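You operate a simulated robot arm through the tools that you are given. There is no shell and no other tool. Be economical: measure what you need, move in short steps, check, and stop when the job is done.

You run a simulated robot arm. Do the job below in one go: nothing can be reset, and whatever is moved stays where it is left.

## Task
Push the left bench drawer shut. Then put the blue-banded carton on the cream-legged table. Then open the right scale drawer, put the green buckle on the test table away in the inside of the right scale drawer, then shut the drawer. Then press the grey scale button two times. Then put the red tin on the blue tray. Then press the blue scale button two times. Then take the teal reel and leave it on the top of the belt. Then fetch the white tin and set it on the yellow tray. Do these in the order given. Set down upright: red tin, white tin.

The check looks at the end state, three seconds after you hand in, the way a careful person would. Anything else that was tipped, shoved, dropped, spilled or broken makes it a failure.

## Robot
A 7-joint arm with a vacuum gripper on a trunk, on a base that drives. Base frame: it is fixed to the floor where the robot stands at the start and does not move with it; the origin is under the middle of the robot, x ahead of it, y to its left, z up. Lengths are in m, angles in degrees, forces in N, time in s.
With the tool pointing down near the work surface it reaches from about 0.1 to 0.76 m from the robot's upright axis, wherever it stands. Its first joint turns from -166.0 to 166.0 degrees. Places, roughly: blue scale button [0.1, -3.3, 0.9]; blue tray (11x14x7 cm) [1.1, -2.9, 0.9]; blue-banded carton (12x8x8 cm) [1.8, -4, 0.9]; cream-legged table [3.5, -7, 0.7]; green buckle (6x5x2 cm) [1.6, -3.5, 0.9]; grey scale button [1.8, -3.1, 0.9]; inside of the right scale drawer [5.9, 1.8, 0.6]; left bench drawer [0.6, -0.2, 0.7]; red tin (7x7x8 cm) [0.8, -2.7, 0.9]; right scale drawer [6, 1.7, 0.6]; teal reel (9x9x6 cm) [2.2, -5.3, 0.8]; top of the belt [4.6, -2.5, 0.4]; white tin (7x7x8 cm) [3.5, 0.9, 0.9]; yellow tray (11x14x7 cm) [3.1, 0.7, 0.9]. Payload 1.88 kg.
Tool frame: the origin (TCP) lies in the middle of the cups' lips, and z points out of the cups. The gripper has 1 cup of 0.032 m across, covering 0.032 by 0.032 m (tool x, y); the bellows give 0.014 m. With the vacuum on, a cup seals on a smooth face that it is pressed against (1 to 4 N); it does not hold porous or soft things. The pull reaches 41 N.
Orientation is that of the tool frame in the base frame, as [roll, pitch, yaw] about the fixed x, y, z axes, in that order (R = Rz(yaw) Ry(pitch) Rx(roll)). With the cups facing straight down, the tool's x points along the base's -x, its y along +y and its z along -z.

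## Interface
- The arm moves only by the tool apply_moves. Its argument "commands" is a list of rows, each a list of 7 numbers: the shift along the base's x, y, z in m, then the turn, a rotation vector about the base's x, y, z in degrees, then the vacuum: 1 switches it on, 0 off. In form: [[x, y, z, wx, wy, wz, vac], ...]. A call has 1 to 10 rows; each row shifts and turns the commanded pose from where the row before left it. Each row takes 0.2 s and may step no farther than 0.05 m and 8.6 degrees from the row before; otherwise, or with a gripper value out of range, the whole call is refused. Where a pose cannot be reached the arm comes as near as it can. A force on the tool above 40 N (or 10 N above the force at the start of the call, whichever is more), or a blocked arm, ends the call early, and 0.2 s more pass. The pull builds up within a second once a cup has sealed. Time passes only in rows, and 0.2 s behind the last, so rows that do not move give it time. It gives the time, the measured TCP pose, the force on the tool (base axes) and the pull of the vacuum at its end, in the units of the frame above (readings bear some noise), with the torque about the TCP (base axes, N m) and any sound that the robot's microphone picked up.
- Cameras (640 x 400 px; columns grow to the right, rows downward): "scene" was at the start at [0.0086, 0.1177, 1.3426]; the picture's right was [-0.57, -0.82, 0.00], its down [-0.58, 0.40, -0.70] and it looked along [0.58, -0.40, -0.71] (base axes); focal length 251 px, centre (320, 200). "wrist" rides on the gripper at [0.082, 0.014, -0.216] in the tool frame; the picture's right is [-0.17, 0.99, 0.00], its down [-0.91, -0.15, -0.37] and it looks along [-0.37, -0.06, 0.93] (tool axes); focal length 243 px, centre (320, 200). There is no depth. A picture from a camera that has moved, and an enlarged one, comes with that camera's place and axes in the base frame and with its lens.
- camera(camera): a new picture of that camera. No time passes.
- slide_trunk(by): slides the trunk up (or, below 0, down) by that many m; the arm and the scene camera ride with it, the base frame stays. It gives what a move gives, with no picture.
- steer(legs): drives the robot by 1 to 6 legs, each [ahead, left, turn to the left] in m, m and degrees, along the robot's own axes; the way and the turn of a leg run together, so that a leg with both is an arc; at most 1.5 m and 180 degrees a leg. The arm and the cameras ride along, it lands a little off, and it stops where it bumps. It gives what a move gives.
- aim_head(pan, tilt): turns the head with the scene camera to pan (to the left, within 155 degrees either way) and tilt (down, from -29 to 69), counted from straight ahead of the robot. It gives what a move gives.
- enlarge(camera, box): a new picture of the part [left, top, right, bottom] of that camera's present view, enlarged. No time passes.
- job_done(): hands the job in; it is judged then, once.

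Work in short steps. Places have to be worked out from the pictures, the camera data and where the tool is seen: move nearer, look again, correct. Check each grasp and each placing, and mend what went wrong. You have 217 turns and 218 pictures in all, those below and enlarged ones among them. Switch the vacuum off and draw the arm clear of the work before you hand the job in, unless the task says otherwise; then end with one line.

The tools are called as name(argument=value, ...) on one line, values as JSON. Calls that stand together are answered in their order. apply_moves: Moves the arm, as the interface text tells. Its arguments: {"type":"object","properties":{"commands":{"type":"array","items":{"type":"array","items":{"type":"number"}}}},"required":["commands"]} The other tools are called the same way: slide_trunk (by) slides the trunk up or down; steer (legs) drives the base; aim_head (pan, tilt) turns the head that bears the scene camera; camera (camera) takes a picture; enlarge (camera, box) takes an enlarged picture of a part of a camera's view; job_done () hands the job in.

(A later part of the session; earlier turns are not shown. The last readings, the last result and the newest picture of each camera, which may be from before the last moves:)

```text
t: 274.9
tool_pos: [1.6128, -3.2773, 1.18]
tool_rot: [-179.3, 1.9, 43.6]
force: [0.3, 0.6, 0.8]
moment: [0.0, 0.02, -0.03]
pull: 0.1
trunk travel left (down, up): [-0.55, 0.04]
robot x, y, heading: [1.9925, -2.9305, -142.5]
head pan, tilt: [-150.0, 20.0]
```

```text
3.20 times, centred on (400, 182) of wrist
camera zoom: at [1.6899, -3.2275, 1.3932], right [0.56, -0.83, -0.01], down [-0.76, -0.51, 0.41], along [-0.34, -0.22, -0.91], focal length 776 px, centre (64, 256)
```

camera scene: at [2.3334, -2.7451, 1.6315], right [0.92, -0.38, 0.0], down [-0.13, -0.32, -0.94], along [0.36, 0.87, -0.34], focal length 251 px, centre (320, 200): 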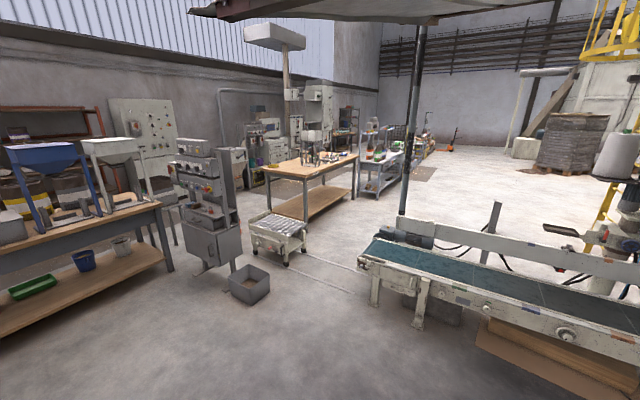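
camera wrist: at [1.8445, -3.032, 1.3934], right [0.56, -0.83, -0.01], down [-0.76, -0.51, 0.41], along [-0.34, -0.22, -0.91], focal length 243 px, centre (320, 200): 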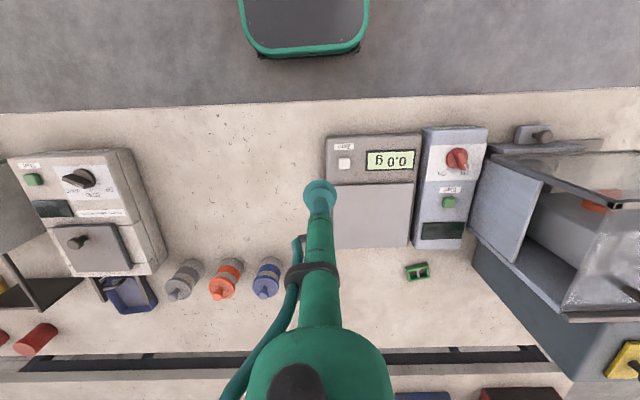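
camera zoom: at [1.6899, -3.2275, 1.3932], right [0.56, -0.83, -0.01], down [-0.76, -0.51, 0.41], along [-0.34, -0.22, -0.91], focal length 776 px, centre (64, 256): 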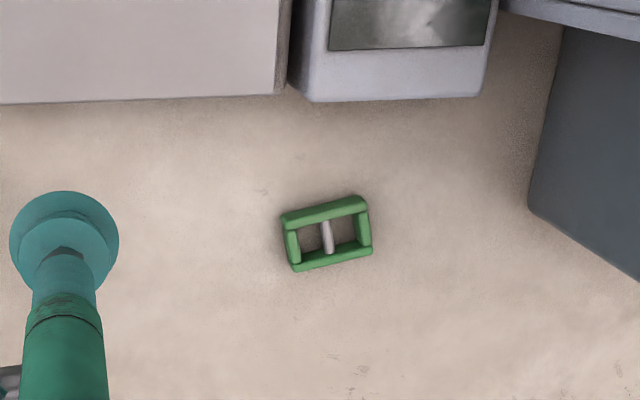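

The buckle is an open frame at about (1.616, -3.508). I level the tool and hover above it to see where the cup could seal.

apply_moves(commands=[[0, -0.046, -0.01, 0.8, -1.9, 0, 0], [0.001, -0.046, -0.01, 0, 0, 0, 0], [0.001, -0.046, -0.01, 0, 0, 0, 0], [0.001, -0.046, -0.01, 0, 0, 0, 0], [0, -0.046, -0.01, 0, 0, 0, 0], [0, 0, -0.045, 0, 0, 0, 0], [0, 0, -0.045, 0, 0, 0, 0], [0, 0, -0.045, 0, 0, 0, 0]])

enlarge(camera="wrist", box=[220, 110, 420, 235])

aim_head(pan=35, tilt=45)

camera(camera="scene")

```text
t: 276.7
tool_pos: [1.6164, -3.5086, 0.9938]
tool_rot: [179.8, 0.1, 43.7]
force: [0.1, 0.9, -0.3]
moment: [0.02, -0.02, 0.01]
pull: 0.2
trunk travel left (down, up): [-0.55, 0.04]
robot x, y, heading: [1.9951, -2.9302, -142.3]
head pan, tilt: [-150.0, 20.0]
```

```text
3.20 times, centred on (320, 172) of wrist
camera zoom: at [1.6851, -3.4612, 1.2105], right [0.56, -0.83, 0.0], down [-0.77, -0.52, 0.38], along [-0.31, -0.21, -0.93], focal length 776 px, centre (320, 288)
```

zoom: 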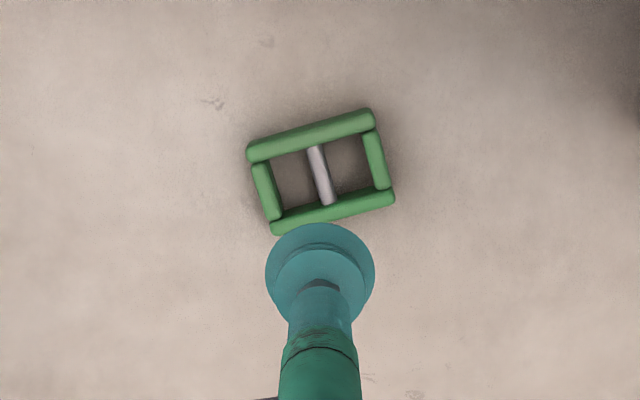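

```text
t: 279.5
tool_pos: [1.6164, -3.5079, 0.9945]
tool_rot: [179.9, 0.0, 43.5]
force: [-0.3, 0.3, -0.3]
moment: [0.01, 0.05, 0.01]
pull: 0.1
trunk travel left (down, up): [-0.55, 0.04]
robot x, y, heading: [1.9917, -2.9349, -142.3]
head pan, tilt: [35.0, 45.0]
```

```text
152 pictures are left
camera scene: at [2.1188, -3.1036, 1.5929], right [-0.95, 0.3, 0.0], down [0.21, 0.67, -0.71], along [-0.21, -0.67, -0.71], focal length 251 px, centre (320, 200)
```

scene: 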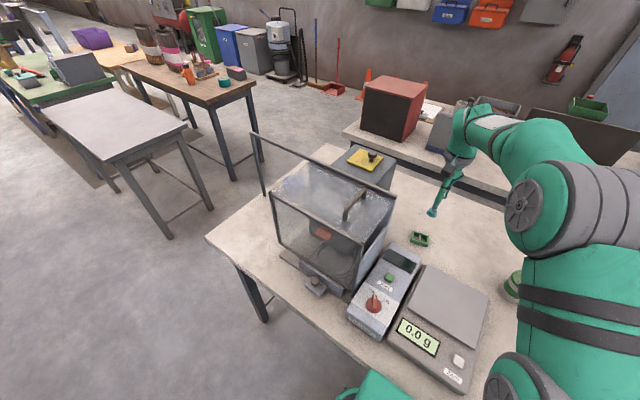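

The tool is directly above the buckle. I try a gentle press at its centre with the vacuum on.

apply_moves(commands=[[0, 0, -0.045, 0, 0, 0, 1], [0, 0, -0.04, 0, 0, 0, 1], [0, 0, -0.02, 0, 0, 0, 1], [0, 0, -0.01, 0, 0, 0, 1], [0, 0, -0.005, 0, 0, 0, 1], [0, 0, 0, 0, 0, 0, 1]])

```text
t: 280.9
tool_pos: [1.6172, -3.5081, 0.874]
tool_rot: [180.0, -0.1, 43.6]
force: [0.1, 0.1, 1.2]
moment: [-0.03, -0.01, 0.03]
pull: 0.1
trunk travel left (down, up): [-0.55, 0.04]
robot x, y, heading: [1.9948, -2.9312, -142.4]
head pan, tilt: [35.0, 45.0]
```

apply_moves(commands=[[0, 0, -0.005, 0, 0, 0, 1], [0, 0, -0.004, 0, 0, 0, 1], [0, 0, -0.004, 0, 0, 0, 1], [0, 0, 0, 0, 0, 0, 1], [0, 0, 0, 0, 0, 0, 1]])

enlarge(camera="wrist", box=[220, 110, 420, 235])

```text
t: 282.1
tool_pos: [1.6171, -3.5078, 0.8641]
tool_rot: [179.7, 0.5, 43.6]
force: [0.1, 1.4, 26.1]
moment: [0.11, -0.03, -0.03]
pull: 41.4
trunk travel left (down, up): [-0.55, 0.04]
robot x, y, heading: [1.9945, -2.934, -142.4]
head pan, tilt: [35.0, 45.0]
```

```text
3.20 times, centred on (320, 172) of wrist
camera zoom: at [1.6863, -3.4598, 1.081], right [0.56, -0.83, 0.0], down [-0.77, -0.52, 0.38], along [-0.31, -0.22, -0.93], focal length 776 px, centre (320, 288)
```

zoom: 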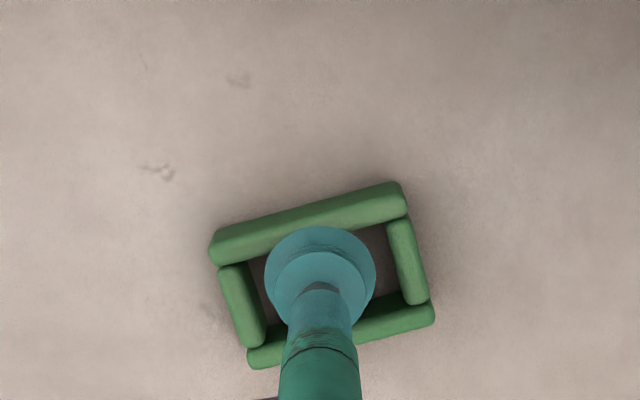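

The pull reads 41 N. I lift gently and check whether the buckle comes along.

apply_moves(commands=[[0, 0, 0.02, 0, 0, 0, 1], [0, 0, 0.04, 0, 0, 0, 1], [0, 0, 0.05, 0, 0, 0, 1], [0, 0, 0.05, 0, 0, 0, 1]])

camera(camera="wrist")

```text
t: 283.1
tool_pos: [1.618, -3.508, 1.0232]
tool_rot: [179.9, -0.1, 43.7]
force: [0.7, -0.1, -1.1]
moment: [0.03, -0.03, 0.01]
pull: 41.0
trunk travel left (down, up): [-0.55, 0.04]
robot x, y, heading: [1.9943, -2.9325, -142.5]
head pan, tilt: [35.0, 45.0]
```

```text
150 pictures are left
camera wrist: at [1.687, -3.461, 1.24], right [0.56, -0.83, 0.0], down [-0.77, -0.52, 0.37], along [-0.31, -0.21, -0.93], focal length 243 px, centre (320, 200)
```

wrist: 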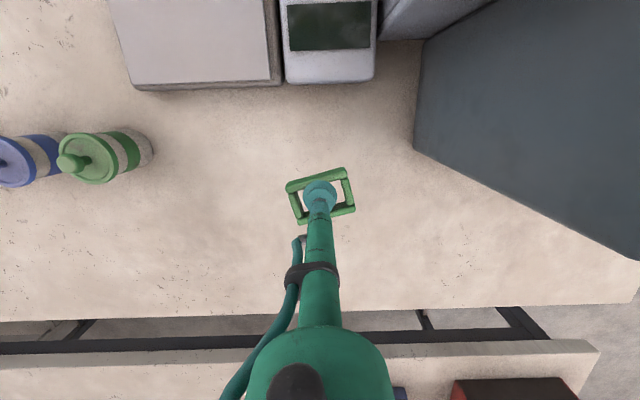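

The buckle is held. I tuck it in and drive back to the open drawer.

apply_moves(commands=[[0.018, 0.04, 0.022, 0, 0, 0, 1], [0.018, 0.04, 0.022, 0, 0, 0, 1], [0.018, 0.04, 0.022, 0, 0, 0, 1], [0.018, 0.04, 0.022, 0, 0, 0, 1], [0.018, 0.04, 0.022, 0, 0, 0, 1], [0.018, 0.04, 0.022, 0, 0, 0, 1]])

steer(legs=[[-0.25, 0, 0], [-0.513, -0.491, 0], [0, 0, -177.5], [0.7, 0.366, 0], [0.519, 0.152, 0], [0.525, -0.075, 0]])

steer(legs=[[1.152, -0.027, 0], [0.836, -0.637, 0], [1.273, -0.35, 0], [0, 0, 86]])

aim_head(pan=10, tilt=40)

camera(camera="scene")

camera(camera="wrist")

```text
t: 284.5
tool_pos: [1.7255, -3.267, 1.1544]
tool_rot: [179.9, -0.2, 43.6]
force: [-0.3, 0.6, -0.3]
moment: [0.02, 0.0, 0.01]
pull: 41.0
trunk travel left (down, up): [-0.55, 0.04]
robot x, y, heading: [1.9929, -2.9288, -142.2]
head pan, tilt: [35.0, 45.0]
```

```text
t: 303.6
tool_pos: [3.159, -0.5563, 1.1539]
tool_rot: [179.9, -0.1, -134.2]
force: [0.6, -0.1, -0.3]
moment: [-0.01, -0.01, 0.0]
pull: 41.2
trunk travel left (down, up): [-0.55, 0.04]
robot x, y, heading: [2.9033, -0.9019, 39.8]
head pan, tilt: [35.0, 45.0]
stopped in leg 5: the robot was blocked; the commanded pose is now the measured one
```

```text
t: 324.4
tool_pos: [5.7387, 0.6638, 1.1546]
tool_rot: [179.9, 0.0, -48.8]
force: [0.0, 0.3, 0.2]
moment: [-0.01, 0.04, -0.02]
pull: 41.2
trunk travel left (down, up): [-0.55, 0.04]
robot x, y, heading: [6.0643, 0.3812, 125.4]
head pan, tilt: [35.0, 45.0]
```

```text
t: 325.2
tool_pos: [5.7393, 0.6642, 1.1542]
tool_rot: [179.9, 0.0, -48.7]
force: [0.0, -0.4, 0.4]
moment: [0.01, -0.02, 0.0]
pull: 40.7
trunk travel left (down, up): [-0.55, 0.04]
robot x, y, heading: [6.0643, 0.3837, 125.3]
head pan, tilt: [10.0, 40.0]
```

```text
149 pictures are left
camera scene: at [5.9054, 0.2984, 1.6001], right [0.7, 0.71, 0.0], down [0.46, -0.45, -0.77], along [-0.54, 0.54, -0.64], focal length 251 px, centre (320, 200)
```

scene: 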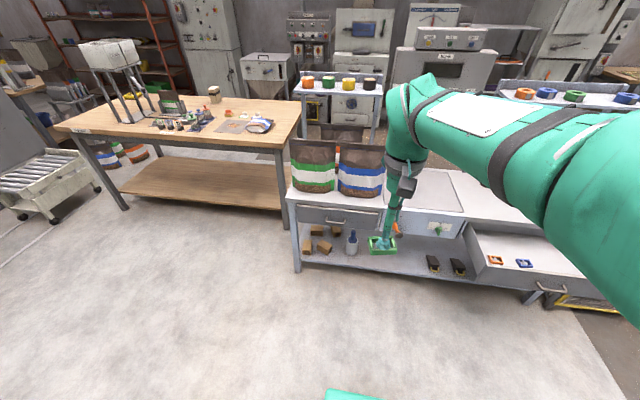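

```text
148 pictures are left
camera wrist: at [5.7834, 0.5938, 1.37], right [-0.85, -0.53, 0.0], down [-0.49, 0.79, 0.37], along [-0.2, 0.32, -0.93], focal length 243 px, centre (320, 200)
```

wrist: 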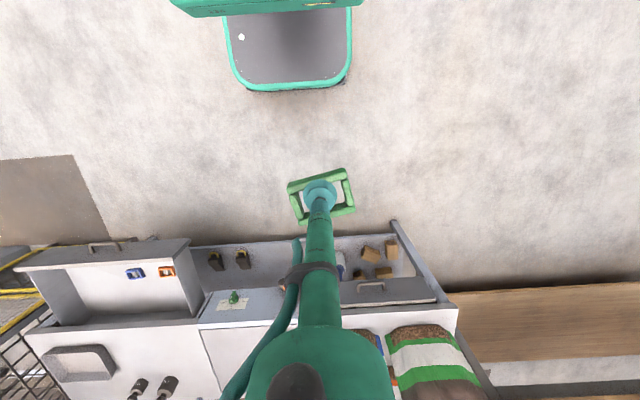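

The drawer is open, with an orange and a blue buckle already inside on the left. I move opposite its right part.

steer(legs=[[0.0, -0.79, 0], [0.3, 0, 0]])

camera(camera="scene")

camera(camera="wrist")

```text
t: 331.1
tool_pos: [6.2142, 1.3649, 1.1525]
tool_rot: [179.9, 0.0, -49.0]
force: [0.4, -0.1, 0.1]
moment: [-0.01, -0.04, 0.03]
pull: 40.7
trunk travel left (down, up): [-0.55, 0.04]
robot x, y, heading: [6.5354, 1.0805, 125.1]
head pan, tilt: [10.0, 40.0]
```

```text
147 pictures are left
camera scene: at [6.3785, 0.999, 1.6001], right [0.71, 0.71, 0.0], down [0.45, -0.45, -0.77], along [-0.54, 0.54, -0.64], focal length 251 px, centre (320, 200)
```

scene: 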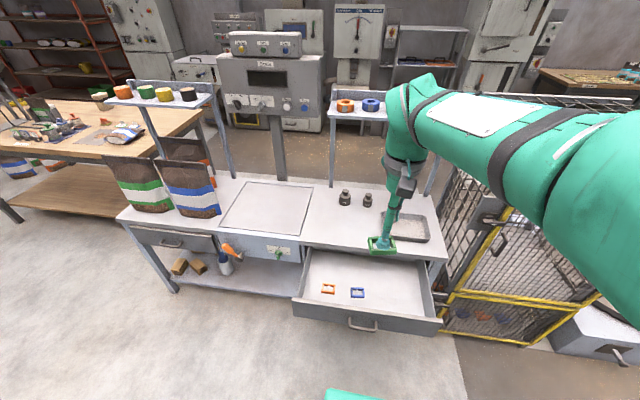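

```text
146 pictures are left
camera wrist: at [6.2579, 1.2948, 1.3699], right [-0.85, -0.52, 0.0], down [-0.48, 0.79, 0.37], along [-0.2, 0.32, -0.93], focal length 243 px, centre (320, 200)
```

wrist: 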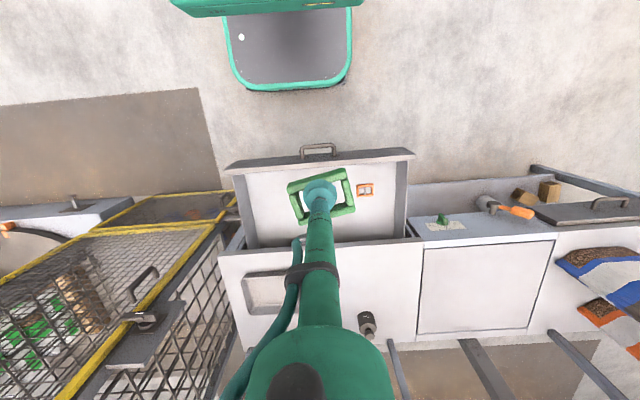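

Free floor in the drawer's right part is near (6.19, 1.60). I move above it and lower partway.

apply_moves(commands=[[-0.005, 0.047, 0, 0, 0, 0, 1], [-0.005, 0.047, 0, 0, 0, 0, 1], [-0.005, 0.047, 0, 0, 0, 0, 1], [-0.005, 0.047, 0, 0, 0, 0, 1], [-0.005, 0.047, 0, 0, 0, 0, 1], [0, 0, -0.05, 0, 0, 0, 1], [0, 0, -0.05, 0, 0, 0, 1], [0, 0, -0.05, 0, 0, 0, 1], [0, 0, -0.05, 0, 0, 0, 1], [0, 0, -0.05, 0, 0, 0, 1]])

camera(camera="scene")

camera(camera="wrist")

```text
t: 333.3
tool_pos: [6.1894, 1.6, 0.9029]
tool_rot: [180.0, 0.1, -49.0]
force: [-0.2, -0.5, -0.1]
moment: [-0.01, -0.02, 0.01]
pull: 40.4
trunk travel left (down, up): [-0.55, 0.04]
robot x, y, heading: [6.536, 1.0794, 125.1]
head pan, tilt: [10.0, 40.0]
```

```text
145 pictures are left
camera scene: at [6.3785, 0.999, 1.6002], right [0.71, 0.71, 0.0], down [0.45, -0.45, -0.77], along [-0.54, 0.54, -0.64], focal length 251 px, centre (320, 200)
```

scene: 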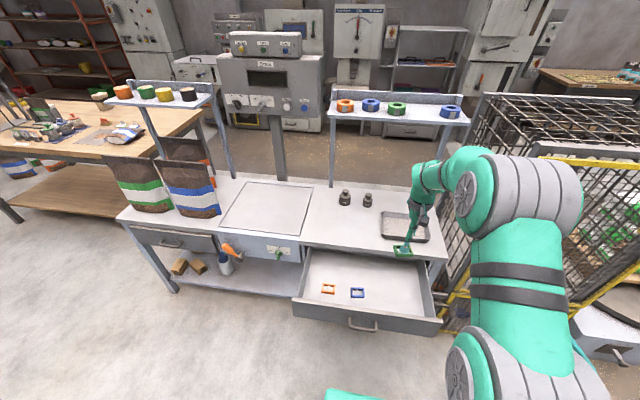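

```text
144 pictures are left
camera wrist: at [6.2335, 1.5302, 1.12], right [-0.85, -0.52, 0.0], down [-0.48, 0.79, 0.38], along [-0.2, 0.32, -0.93], focal length 243 px, centre (320, 200)
```

wrist: 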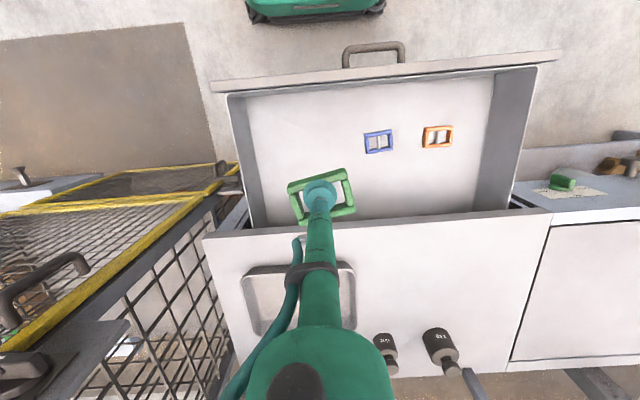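

There is clearance of about 10 cm all round. I lower into the drawer.

apply_moves(commands=[[0, 0, -0.05, 0, 0, 0, 1], [0, 0, -0.05, 0, 0, 0, 1], [0, 0, -0.05, 0, 0, 0, 1], [0, 0, -0.05, 0, 0, 0, 1], [0, 0, -0.03, 0, 0, 0, 1], [0, 0, -0.015, 0, 0, 0, 1], [0, 0, -0.01, 0, 0, 0, 1]])

camera(camera="wrist")

enlarge(camera="scene", box=[300, 220, 460, 320])

```text
t: 334.9
tool_pos: [6.1895, 1.5997, 0.649]
tool_rot: [179.9, 0.0, -49.0]
force: [-0.7, 0.0, -0.8]
moment: [0.0, 0.01, -0.04]
pull: 40.3
trunk travel left (down, up): [-0.55, 0.04]
robot x, y, heading: [6.5382, 1.0804, 125.0]
head pan, tilt: [10.0, 40.0]
```

```text
143 pictures are left
camera wrist: at [6.2327, 1.5294, 0.8653], right [-0.85, -0.52, 0.0], down [-0.48, 0.79, 0.37], along [-0.2, 0.32, -0.93], focal length 243 px, centre (320, 200)
```

wrist: 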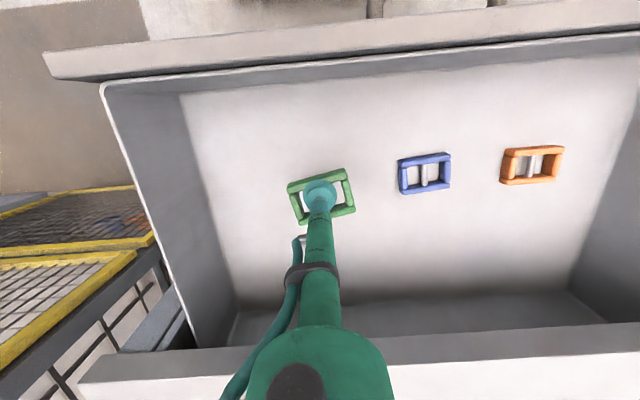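

```text
4.00 times, centred on (380, 270) of scene
camera zoom: at [6.3786, 0.9988, 1.6002], right [0.71, 0.71, 0.0], down [0.45, -0.45, -0.77], along [-0.54, 0.54, -0.64], focal length 1005 px, centre (80, -80)
```

zoom: 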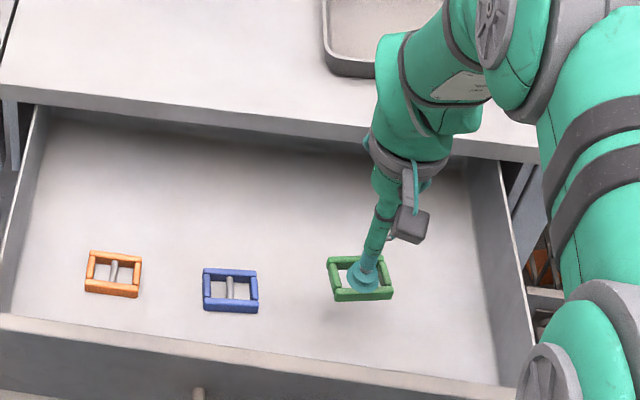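

About 5 cm remains, judging by the size of the blue buckle. I lower it slowly.

apply_moves(commands=[[0, 0, -0.03, 0, 0, 0, 1], [0, 0, -0.01, 0, 0, 0, 1], [0, 0, -0.005, 0, 0, 0, 1], [0, 0, -0.005, 0, 0, 0, 1]])

```text
t: 335.9
tool_pos: [6.1905, 1.5999, 0.5989]
tool_rot: [179.9, 0.0, -49.1]
force: [0.6, 0.3, 0.7]
moment: [-0.01, -0.01, 0.02]
pull: 41.0
trunk travel left (down, up): [-0.55, 0.04]
robot x, y, heading: [6.5376, 1.0789, 125.0]
head pan, tilt: [10.0, 40.0]
```

apply_moves(commands=[[0, 0, -0.005, 0, 0, 0, 1], [0, 0, -0.004, 0, 0, 0, 1], [0, 0, -0.004, 0, 0, 0, 1]])

```text
t: 336.7
tool_pos: [6.1905, 1.6005, 0.5852]
tool_rot: [180.0, 0.0, -49.0]
force: [0.2, -0.6, -0.2]
moment: [0.01, 0.0, -0.02]
pull: 41.1
trunk travel left (down, up): [-0.55, 0.04]
robot x, y, heading: [6.5406, 1.0808, 125.1]
head pan, tilt: [10.0, 40.0]
```

apply_moves(commands=[[0, 0, -0.005, 0, 0, 0, 1], [0, 0, -0.004, 0, 0, 0, 1], [0, 0, -0.004, 0, 0, 0, 1]])

enlarge(camera="wrist", box=[240, 100, 480, 250])

```text
t: 337.5
tool_pos: [6.1876, 1.6023, 0.5766]
tool_rot: [179.9, 0.4, -49.0]
force: [0.3, 1.8, 29.4]
moment: [-0.05, -0.03, 0.02]
pull: 40.5
trunk travel left (down, up): [-0.55, 0.04]
robot x, y, heading: [6.5367, 1.0813, 125.0]
head pan, tilt: [10.0, 40.0]
```

```text
2.67 times, centred on (360, 175) of wrist
camera zoom: at [6.2324, 1.5308, 0.792], right [-0.85, -0.52, 0.0], down [-0.48, 0.79, 0.38], along [-0.2, 0.32, -0.92], focal length 647 px, centre (213, 267)
```

zoom: 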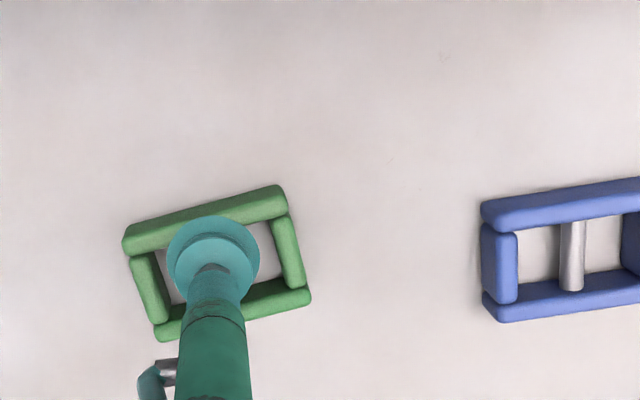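

The buckle is down on the drawer floor. I release it, wait and lift clear.

apply_moves(commands=[[0, 0, 0.004, 0, 0, 0, 0], [0, 0, 0, 0, 0, 0, 0], [0, 0, 0, 0, 0, 0, 0], [0, 0, 0.02, 0, 0, 0, 0], [0, 0, 0.05, 0, 0, 0, 0], [0, 0, 0.05, 0, 0, 0, 0], [0, 0, 0.05, 0, 0, 0, 0], [0, 0, 0.05, 0, 0, 0, 0]])

camera(camera="wrist")

```text
t: 339.3
tool_pos: [6.1902, 1.599, 0.7965]
tool_rot: [179.9, -0.1, -49.0]
force: [-0.7, -0.2, 0.4]
moment: [0.01, -0.01, -0.01]
pull: 0.1
trunk travel left (down, up): [-0.55, 0.04]
robot x, y, heading: [6.5379, 1.0832, 124.7]
head pan, tilt: [10.0, 40.0]
```

```text
140 pictures are left
camera wrist: at [6.2341, 1.5297, 1.0128], right [-0.85, -0.52, 0.0], down [-0.48, 0.79, 0.37], along [-0.2, 0.32, -0.93], focal length 243 px, centre (320, 200)
```

wrist: 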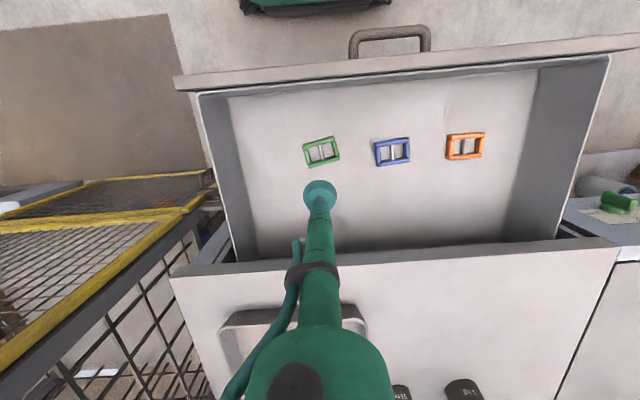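

The buckle lies in the drawer. Now I go round to the outside of the handle to push the drawer shut.

apply_moves(commands=[[0, 0, 0.03, 0, 0, 0, 0], [0.009, -0.047, 0, 0, 0, 0, 0], [0.009, -0.047, 0, 0, 0, 0, 0], [0.009, -0.047, 0, 0, 0, 0, 0], [0.009, -0.047, 0, 0, 0, 0, 0], [0.009, -0.047, 0, 0, 0, 0, 0], [0.007, -0.045, 0, 0, 0, 0, 0]])

camera(camera="wrist")

```text
t: 340.9
tool_pos: [6.2423, 1.3194, 0.8286]
tool_rot: [179.9, 0.0, -49.2]
force: [0.1, 0.4, -0.7]
moment: [0.02, -0.02, 0.02]
pull: 0.0
trunk travel left (down, up): [-0.55, 0.04]
robot x, y, heading: [6.5359, 1.0804, 124.8]
head pan, tilt: [10.0, 40.0]
```

```text
139 pictures are left
camera wrist: at [6.285, 1.2493, 1.0441], right [-0.85, -0.52, 0.0], down [-0.48, 0.79, 0.37], along [-0.2, 0.32, -0.93], focal length 243 px, centre (320, 200)
```

wrist: 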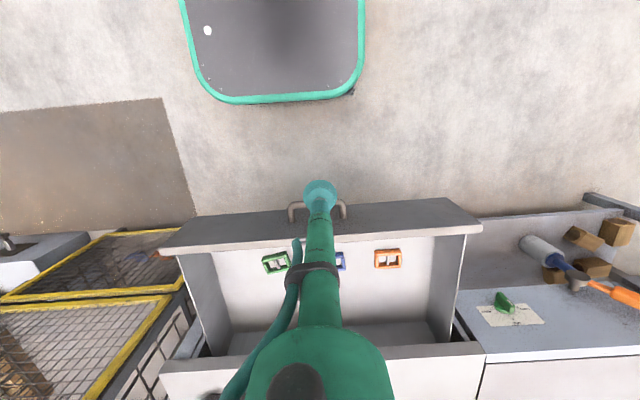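

The tool is 8–9 cm outside the handle and centred on it. I lower it, then push along (-0.588, 0.809).

apply_moves(commands=[[0, 0, -0.05, 0, 0, 0, 0], [0, 0, -0.05, 0, 0, 0, 0], [0, 0, -0.05, 0, 0, 0, 0], [0, 0, -0.05, 0, 0, 0, 0], [0, 0, -0.025, 0, 0, 0, 0], [-0.018, 0.024, 0, 0, 0, 0, 0], [-0.018, 0.024, 0, 0, 0, 0, 0], [-0.015, 0.02, 0, 0, 0, 0, 0], [-0.015, 0.02, 0, 0, 0, 0, 0], [-0.015, 0.02, 0, 0, 0, 0, 0]])

camera(camera="wrist")

```text
t: 343.1
tool_pos: [6.1633, 1.4275, 0.6007]
tool_rot: [179.9, -0.1, -49.1]
force: [2.7, 4.1, -16.7]
moment: [-0.19, -0.06, -0.03]
pull: 0.0
trunk travel left (down, up): [-0.55, 0.04]
robot x, y, heading: [6.5335, 1.0839, 125.0]
head pan, tilt: [10.0, 40.0]
```

```text
138 pictures are left
camera wrist: at [6.2049, 1.3582, 0.8174], right [-0.85, -0.52, 0.0], down [-0.48, 0.79, 0.37], along [-0.2, 0.32, -0.93], focal length 243 px, centre (320, 200)
```

wrist: 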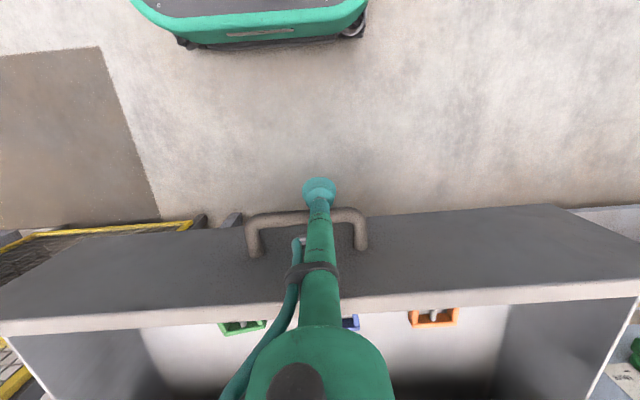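

The bar is in contact and moving. I continue pushing in small steps.

apply_moves(commands=[[-0.012, 0.016, 0, 0, 0, 0, 0], [-0.012, 0.016, 0, 0, 0, 0, 0], [-0.012, 0.016, 0, 0, 0, 0, 0], [-0.012, 0.016, 0, 0, 0, 0, 0], [-0.012, 0.016, 0, 0, 0, 0, 0], [-0.012, 0.016, 0, 0, 0, 0, 0], [-0.012, 0.016, 0, 0, 0, 0, 0]])

camera(camera="wrist")

```text
t: 344.7
tool_pos: [6.0729, 1.5399, 0.5994]
tool_rot: [179.9, 0.0, -49.0]
force: [3.6, 5.1, -15.7]
moment: [-0.17, -0.03, -0.1]
pull: 0.1
trunk travel left (down, up): [-0.55, 0.04]
robot x, y, heading: [6.5346, 1.0827, 124.8]
head pan, tilt: [10.0, 40.0]
```

```text
137 pictures are left
camera wrist: at [6.1187, 1.4702, 0.8176], right [-0.85, -0.52, 0.0], down [-0.48, 0.79, 0.37], along [-0.2, 0.32, -0.93], focal length 243 px, centre (320, 200)
```

wrist: 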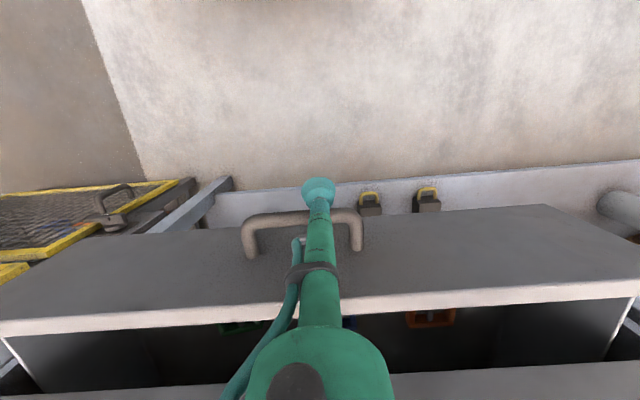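

The drawer is nearly in, so I push until it stops.

apply_moves(commands=[[-0.012, 0.016, 0, 0, 0, 0, 0], [-0.012, 0.016, 0, 0, 0, 0, 0], [-0.009, 0.012, 0, 0, 0, 0, 0], [-0.006, 0.008, 0, 0, 0, 0, 0], [-0.006, 0.008, 0, 0, 0, 0, 0], [-0.006, 0.008, 0, 0, 0, 0, 0], [-0.006, 0.008, 0, 0, 0, 0, 0]])

camera(camera="wrist")

camera(camera="scene")

```text
t: 346.0
tool_pos: [6.0405, 1.5882, 0.5936]
tool_rot: [179.8, -1.5, -49.2]
force: [2.4, -2.8, 2.2]
moment: [0.01, -0.07, -0.01]
pull: 0.0
trunk travel left (down, up): [-0.55, 0.04]
robot x, y, heading: [6.5388, 1.0836, 125.2]
head pan, tilt: [10.0, 40.0]
stopped in row 6: the force on the tool passed its limit at 45 N (the readings are from after the stop); the commanded pose is now the measured one
```

```text
136 pictures are left
camera wrist: at [6.0791, 1.5227, 0.8128], right [-0.85, -0.52, 0.0], down [-0.49, 0.8, 0.35], along [-0.18, 0.3, -0.94], focal length 243 px, centre (320, 200)
```

wrist: 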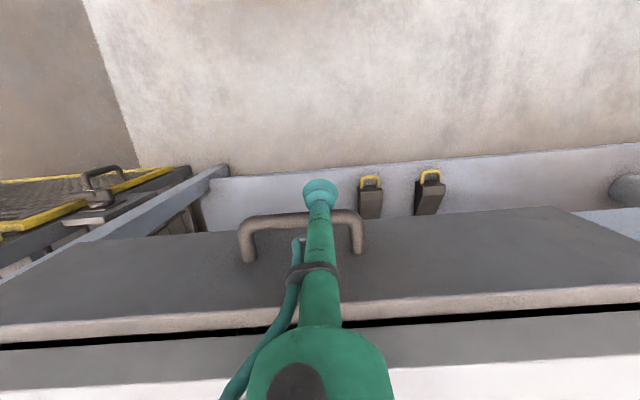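

```text
135 pictures are left
camera scene: at [6.3791, 0.998, 1.6003], right [0.71, 0.71, 0.0], down [0.45, -0.45, -0.77], along [-0.54, 0.54, -0.64], focal length 251 px, centre (320, 200)
```

scene: 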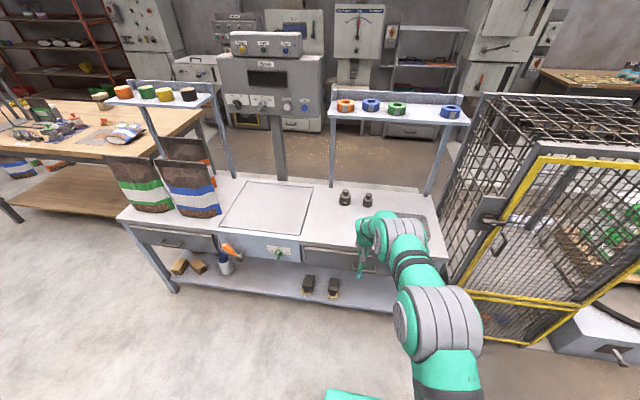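

The push stopped at 45 N, which looks fully shut. I back off and compare it with the left drawer.

apply_moves(commands=[[0.024, -0.033, 0, 0, 0, 0, 0], [0.024, -0.033, 0, 0, 0, 0, 0], [0.024, -0.033, 0, -1.2, -0.9, 0, 0], [0, 0, 0.05, 0, 0, 0, 0], [0, 0, 0.05, 0, 0, 0, 0], [0, 0, 0.05, 0, 0, 0, 0], [0.02, -0.02, 0.04, 0, 0, 0, 0], [0.02, -0.02, 0.04, 0, 0, 0, 0], [0.02, -0.02, 0.04, 0, 0, 0, 0], [0, 0, 0.04, 0, 0, 0, 0]])

enlarge(camera="scene", box=[120, 190, 460, 320])

camera(camera="wrist")

```text
t: 346.9
tool_pos: [6.1183, 1.4824, 0.602]
tool_rot: [179.8, -4.0, -49.2]
force: [-2.7, -3.2, -16.6]
moment: [-0.05, -0.15, 0.03]
pull: 0.0
trunk travel left (down, up): [-0.55, 0.04]
robot x, y, heading: [6.5377, 1.0833, 124.9]
head pan, tilt: [10.0, 40.0]
stopped in row 4: the force on the tool passed its limit at 76 N (the readings are from after the stop); the commanded pose is now the measured one
```

```text
1.88 times, centred on (290, 255) of scene
camera zoom: at [6.378, 0.9987, 1.5997], right [0.71, 0.71, 0.0], down [0.46, -0.45, -0.77], along [-0.54, 0.54, -0.64], focal length 473 px, centre (376, 96)
```

zoom: 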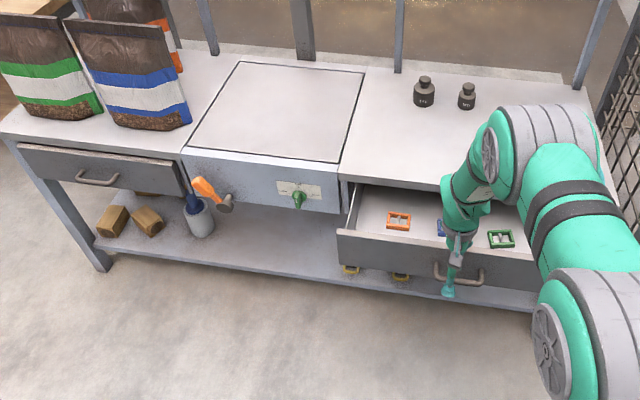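

```text
133 pictures are left
camera wrist: at [6.1515, 1.4233, 0.823], right [-0.85, -0.52, -0.01], down [-0.5, 0.81, 0.31], along [-0.15, 0.27, -0.95], focal length 243 px, centre (320, 200)
```

wrist: 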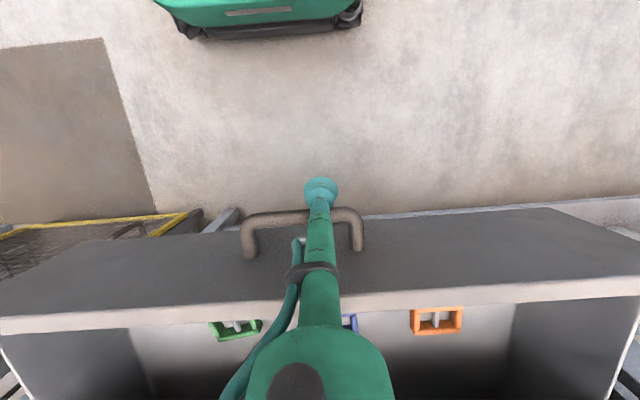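

The drawer came back out with the tool: the handle bar is caught above the cup's rim. I lower the tool to free it, then back off.

apply_moves(commands=[[0, 0, -0.015, 0, 0, 0, 0], [0, 0, -0.015, 0, 0, 0, 0], [0, 0, -0.01, 0, 0, 0, 0]])

camera(camera="wrist")

enlarge(camera="scene", box=[320, 220, 440, 295])

```text
t: 347.5
tool_pos: [6.1076, 1.4955, 0.5835]
tool_rot: [179.7, -2.5, -49.3]
force: [2.7, 4.0, 18.1]
moment: [-0.03, 0.16, -0.05]
pull: 0.0
trunk travel left (down, up): [-0.55, 0.04]
robot x, y, heading: [6.5379, 1.0819, 124.8]
head pan, tilt: [10.0, 40.0]
stopped in row 3: the force on the tool passed its limit at 51 N (the readings are from after the stop); the commanded pose is now the measured one
```

```text
132 pictures are left
camera wrist: at [6.1463, 1.4315, 0.8039], right [-0.86, -0.52, 0.0], down [-0.49, 0.81, 0.34], along [-0.17, 0.29, -0.94], focal length 243 px, centre (320, 200)
```

wrist: 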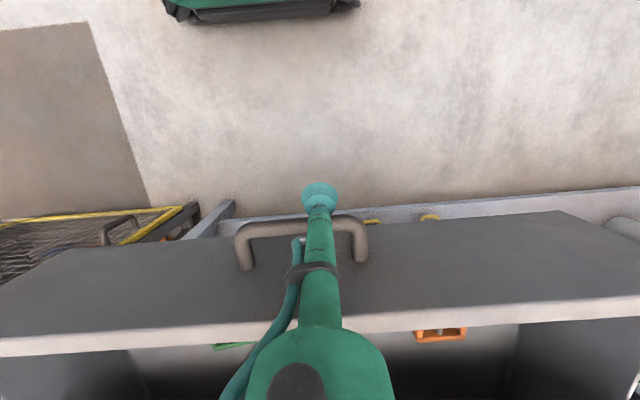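

```text
5.33 times, centred on (380, 258) of scene
camera zoom: at [6.3801, 0.9979, 1.6005], right [0.71, 0.71, 0.0], down [0.45, -0.45, -0.77], along [-0.54, 0.54, -0.64], focal length 1340 px, centre (0, -107)
```

zoom: 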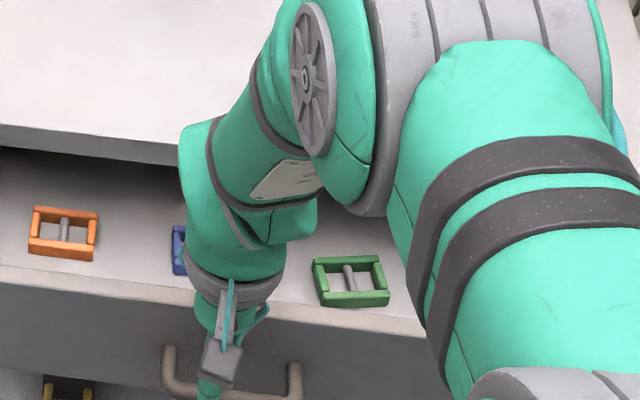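

Blocked downward too, so the bar seems trapped between the cup rim and the hose fitting. I look closely.

enlarge(camera="wrist", box=[240, 150, 400, 310])

aim_head(pan=16, tilt=66)

slide_trunk(by=0)

camera(camera="scene")

```text
2.50 times, centred on (320, 230) of wrist
camera zoom: at [6.1463, 1.4315, 0.8039], right [-0.86, -0.52, 0.0], down [-0.49, 0.81, 0.34], along [-0.17, 0.29, -0.94], focal length 606 px, centre (320, 125)
```

zoom: 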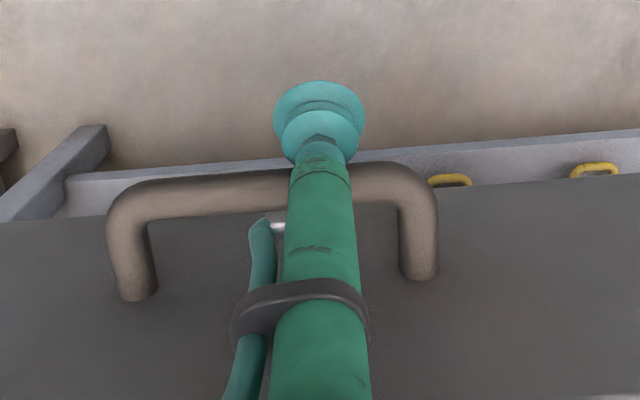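

```text
t: 348.4
tool_pos: [6.1099, 1.4931, 0.5848]
tool_rot: [179.7, -2.5, -49.2]
force: [6.5, 5.9, 39.7]
moment: [0.04, 0.41, -0.08]
pull: 0.1
trunk travel left (down, up): [-0.55, 0.04]
robot x, y, heading: [6.5339, 1.0831, 125.0]
head pan, tilt: [16.0, 66.0]
```

```text
t: 348.9
tool_pos: [6.1088, 1.4913, 0.584]
tool_rot: [179.7, -2.5, -49.2]
force: [5.9, 6.5, 44.0]
moment: [0.0, 0.51, -0.06]
pull: 0.0
trunk travel left (down, up): [-0.55, 0.04]
robot x, y, heading: [6.5368, 1.0827, 125.0]
head pan, tilt: [16.0, 66.0]
```

```text
129 pictures are left
camera scene: at [6.3955, 0.9739, 1.5671], right [0.63, 0.78, 0.0], down [0.71, -0.57, -0.41], along [-0.32, 0.26, -0.91], focal length 251 px, centre (320, 200)
```

scene: 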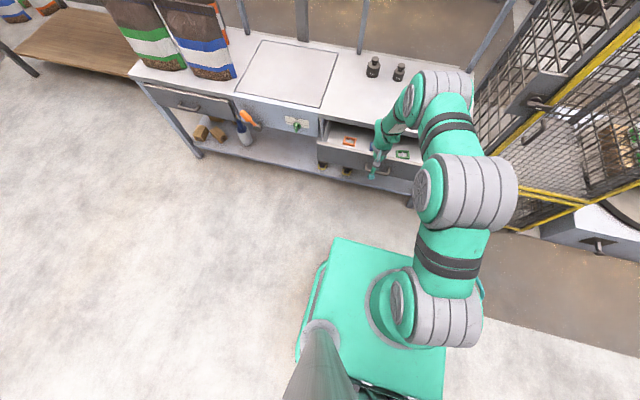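

The bar sits between the bellows and the hose elbow, which lies along the bar. I relax the height, level the tool, and turn it about the vertical so that the elbow faces the robot.

apply_moves(commands=[[0, 0, 0.006, 0, 0, 0, 0], [0, 0, 0, 2.0, 1.4, 0, 0], [0, 0, 0, 0, 0, 0, 0]])

```text
t: 349.7
tool_pos: [6.1121, 1.4899, 0.5854]
tool_rot: [179.9, -0.6, -49.2]
force: [1.6, 0.5, 5.6]
moment: [0.01, 0.08, 0.02]
pull: 0.0
trunk travel left (down, up): [-0.55, 0.04]
robot x, y, heading: [6.5391, 1.083, 124.9]
head pan, tilt: [16.0, 66.0]
```

apply_moves(commands=[[0, 0, 0.002, 0, 0, -8, 0], [0, 0, 0, 0, 0, -8, 0], [0, 0, 0, 0, 0, -8, 0], [0, 0, 0, 0, 0, -8, 0], [0, 0, 0, 0, 0, -8, 0], [0, 0, 0, 0, 0, -8, 0], [0, 0, 0, 0, 0, -8, 0], [0, 0, 0, 0, 0, -8, 0], [0, 0, 0, 0, 0, -8, 0], [0, 0, 0, 0, 0, -8, 0]])

camera(camera="wrist")

```text
t: 351.9
tool_pos: [6.1108, 1.4925, 0.5891]
tool_rot: [180.0, -0.4, -129.4]
force: [0.3, 0.4, 0.5]
moment: [0.01, 0.0, 0.01]
pull: 0.0
trunk travel left (down, up): [-0.55, 0.04]
robot x, y, heading: [6.5378, 1.079, 125.0]
head pan, tilt: [16.0, 66.0]
```

```text
128 pictures are left
camera wrist: at [6.0484, 1.4382, 0.8059], right [-0.66, 0.75, 0.0], down [0.7, 0.61, 0.37], along [0.28, 0.24, -0.93], focal length 243 px, centre (320, 200)
```

wrist: 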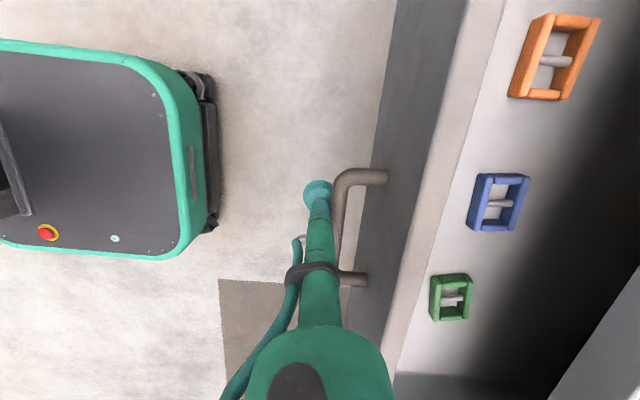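

The elbow now faces the robot and there is no force. I lower a bit so the plain stem meets the bar, and push the drawer shut.

apply_moves(commands=[[0, 0, -0.012, 0, 0, 0, 0], [0, 0, -0.012, 0, 0, 0, 0], [-0.009, 0.012, 0, 0, 0, 0, 0], [-0.012, 0.016, 0, 0, 0, 0, 0], [-0.012, 0.016, 0, 0, 0, 0, 0], [-0.012, 0.016, 0, 0, 0, 0, 0]])

camera(camera="wrist")

```text
t: 353.3
tool_pos: [6.0645, 1.5519, 0.5665]
tool_rot: [179.9, -0.2, -129.2]
force: [0.1, -1.0, -0.7]
moment: [0.0, 0.0, -0.03]
pull: 0.2
trunk travel left (down, up): [-0.55, 0.04]
robot x, y, heading: [6.5374, 1.0849, 124.9]
head pan, tilt: [16.0, 66.0]
```

```text
127 pictures are left
camera wrist: at [6.0031, 1.4988, 0.7829], right [-0.66, 0.75, 0.0], down [0.7, 0.61, 0.37], along [0.28, 0.24, -0.93], focal length 243 px, centre (320, 200)
```

wrist: 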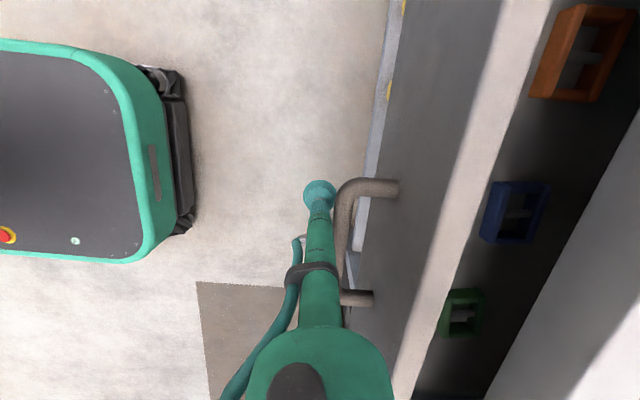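

It moves in cleanly. I continue until it stops.

apply_moves(commands=[[-0.012, 0.016, 0, 0, 0, 0, 0], [-0.012, 0.016, 0, 0, 0, 0, 0], [-0.006, 0.008, 0, 0, 0, 0, 0], [-0.006, 0.008, 0, 0, 0, 0, 0], [-0.006, 0.008, 0, 0, 0, 0, 0], [-0.006, 0.008, 0, 0, 0, 0, 0], [-0.006, 0.008, 0, 0, 0, 0, 0]])

camera(camera="wrist")

```text
t: 354.2
tool_pos: [6.0419, 1.5829, 0.5593]
tool_rot: [-178.8, -0.5, -129.5]
force: [1.7, -3.2, -2.5]
moment: [0.22, 0.11, 0.0]
pull: 0.1
trunk travel left (down, up): [-0.55, 0.04]
robot x, y, heading: [6.5383, 1.08, 125.2]
head pan, tilt: [16.0, 66.0]
stopped in row 4: the force on the tool passed its limit at 53 N (the readings are from after the stop); the commanded pose is now the measured one
```

```text
126 pictures are left
camera wrist: at [5.9765, 1.5338, 0.7768], right [-0.66, 0.75, -0.02], down [0.7, 0.62, 0.37], along [0.29, 0.23, -0.93], focal length 243 px, centre (320, 200)
```

wrist: 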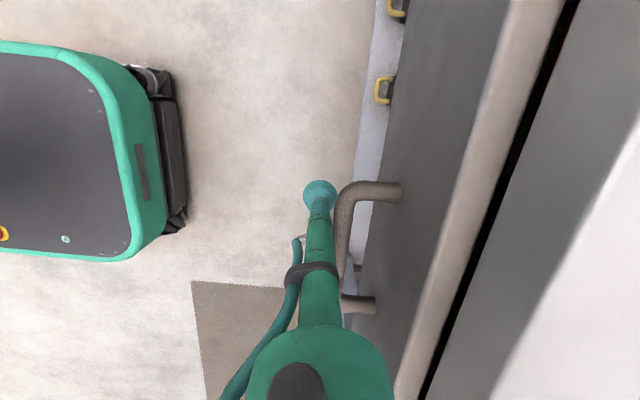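

Shut at the stop. I retreat and check that the drawer stays closed this time.

apply_moves(commands=[[0.012, -0.016, 0, 0, 0, 0, 0], [0.024, -0.033, 0, 0, 0, 0, 0], [0.024, -0.033, 0, 0, 0, 0, 0]])

camera(camera="wrist")

aim_head(pan=10, tilt=40)

enlarge(camera="scene", box=[120, 190, 460, 320])

```text
t: 355.0
tool_pos: [6.1011, 1.5047, 0.5628]
tool_rot: [-179.1, -0.6, -129.5]
force: [-0.4, 0.8, 0.3]
moment: [-0.04, -0.01, -0.03]
pull: 0.0
trunk travel left (down, up): [-0.55, 0.04]
robot x, y, heading: [6.5366, 1.0816, 124.9]
head pan, tilt: [16.0, 66.0]
```

```text
125 pictures are left
camera wrist: at [6.0367, 1.4532, 0.7794], right [-0.66, 0.75, -0.02], down [0.7, 0.61, 0.37], along [0.29, 0.23, -0.93], focal length 243 px, centre (320, 200)
```

wrist: 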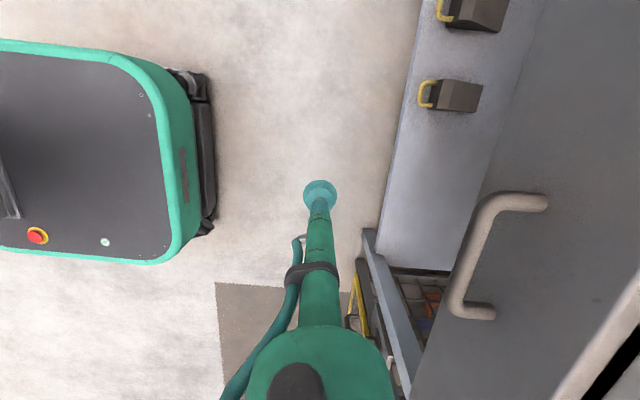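

```text
t: 355.9
tool_pos: [6.1, 1.5039, 0.5617]
tool_rot: [-179.2, -0.6, -129.5]
force: [-0.1, -0.1, -0.7]
moment: [-0.03, 0.0, 0.0]
pull: 0.0
trunk travel left (down, up): [-0.55, 0.04]
robot x, y, heading: [6.5406, 1.0814, 124.8]
head pan, tilt: [10.0, 40.0]
```

```text
1.88 times, centred on (290, 255) of scene
camera zoom: at [6.3793, 0.9979, 1.6001], right [0.71, 0.71, 0.0], down [0.46, -0.45, -0.77], along [-0.54, 0.54, -0.64], focal length 473 px, centre (376, 96)
```

zoom: 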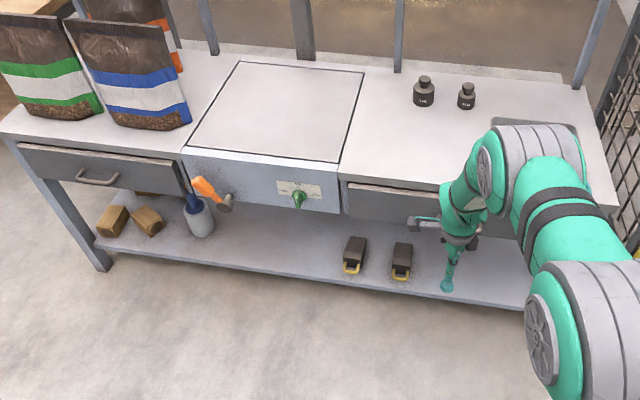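

The drawer stays shut and the tool is free. I back off a bit more, raise the arm, and drive back to the grey scale.

apply_moves(commands=[[0.024, -0.033, 0, 0, 0, 0, 0], [0.02, -0.025, 0.03, 0, 0, 8, 0], [0, 0, 0.05, 0, 0, 8, 0], [0, 0, 0.05, 0, 0, 8, 0], [0, 0, 0.05, 0, 0, 8, 0], [0, 0, 0.05, 0, 0, 8, 0], [0, 0, 0.05, 0, 0, 8, 0], [0, 0, 0.05, 0, 0, 8, 0], [0, 0, 0.05, 0, 0, 8, 0], [0, 0, 0.05, 0, 0, 8, 0]])

apply_moves(commands=[[0.01, -0.01, 0.05, 0, 0, 8, 0], [0.01, -0.01, 0.05, 0, 0, 0, 0], [0.01, -0.01, 0.05, 0, 0, 0, 0]])

steer(legs=[[-0.5, 0.3, 0], [0, 0, 91.6]])

```text
t: 358.1
tool_pos: [6.1441, 1.4441, 0.991]
tool_rot: [-179.0, -0.7, -57.4]
force: [1.1, 0.1, 0.8]
moment: [-0.01, -0.04, 0.0]
pull: 0.0
trunk travel left (down, up): [-0.55, 0.04]
robot x, y, heading: [6.5374, 1.0787, 124.6]
head pan, tilt: [10.0, 40.0]
```

```text
refused: row 1 steps farther than a row can; nothing moved
```

```text
t: 365.3
tool_pos: [6.2198, 0.0971, 0.9904]
tool_rot: [-179.1, -0.7, 32.9]
force: [-0.1, -0.2, 0.1]
moment: [-0.04, -0.01, 0.02]
pull: 0.1
trunk travel left (down, up): [-0.55, 0.04]
robot x, y, heading: [6.5809, 0.4973, -144.7]
head pan, tilt: [10.0, 40.0]
```

apply_moves(commands=[[0, 0, 0.05, 0, 0, 0, 0], [0, 0, 0.05, 0, 0, 0, 0], [0, 0, 0.05, 0, 0, 0, 0]])

steer(legs=[[1.246, -0.457, 0], [0.886, -0.566, 0], [0.959, 0.056, 0], [0.557, 0.059, 0], [0.645, 0.254, 0], [0.69, 0.283, 0]])

```text
t: 366.1
tool_pos: [6.2186, 0.0973, 1.1409]
tool_rot: [-179.1, -0.6, 33.0]
force: [0.0, 0.0, 0.1]
moment: [0.0, -0.01, 0.0]
pull: 0.0
trunk travel left (down, up): [-0.55, 0.04]
robot x, y, heading: [6.5836, 0.4944, -144.6]
head pan, tilt: [10.0, 40.0]
```

```text
t: 392.2
tool_pos: [1.9475, -2.4821, 1.1413]
tool_rot: [-179.1, -0.5, 33.1]
force: [0.4, -0.2, 0.8]
moment: [0.0, -0.01, -0.02]
pull: 0.1
trunk travel left (down, up): [-0.55, 0.04]
robot x, y, heading: [2.3058, -2.0881, -144.8]
head pan, tilt: [10.0, 40.0]
```

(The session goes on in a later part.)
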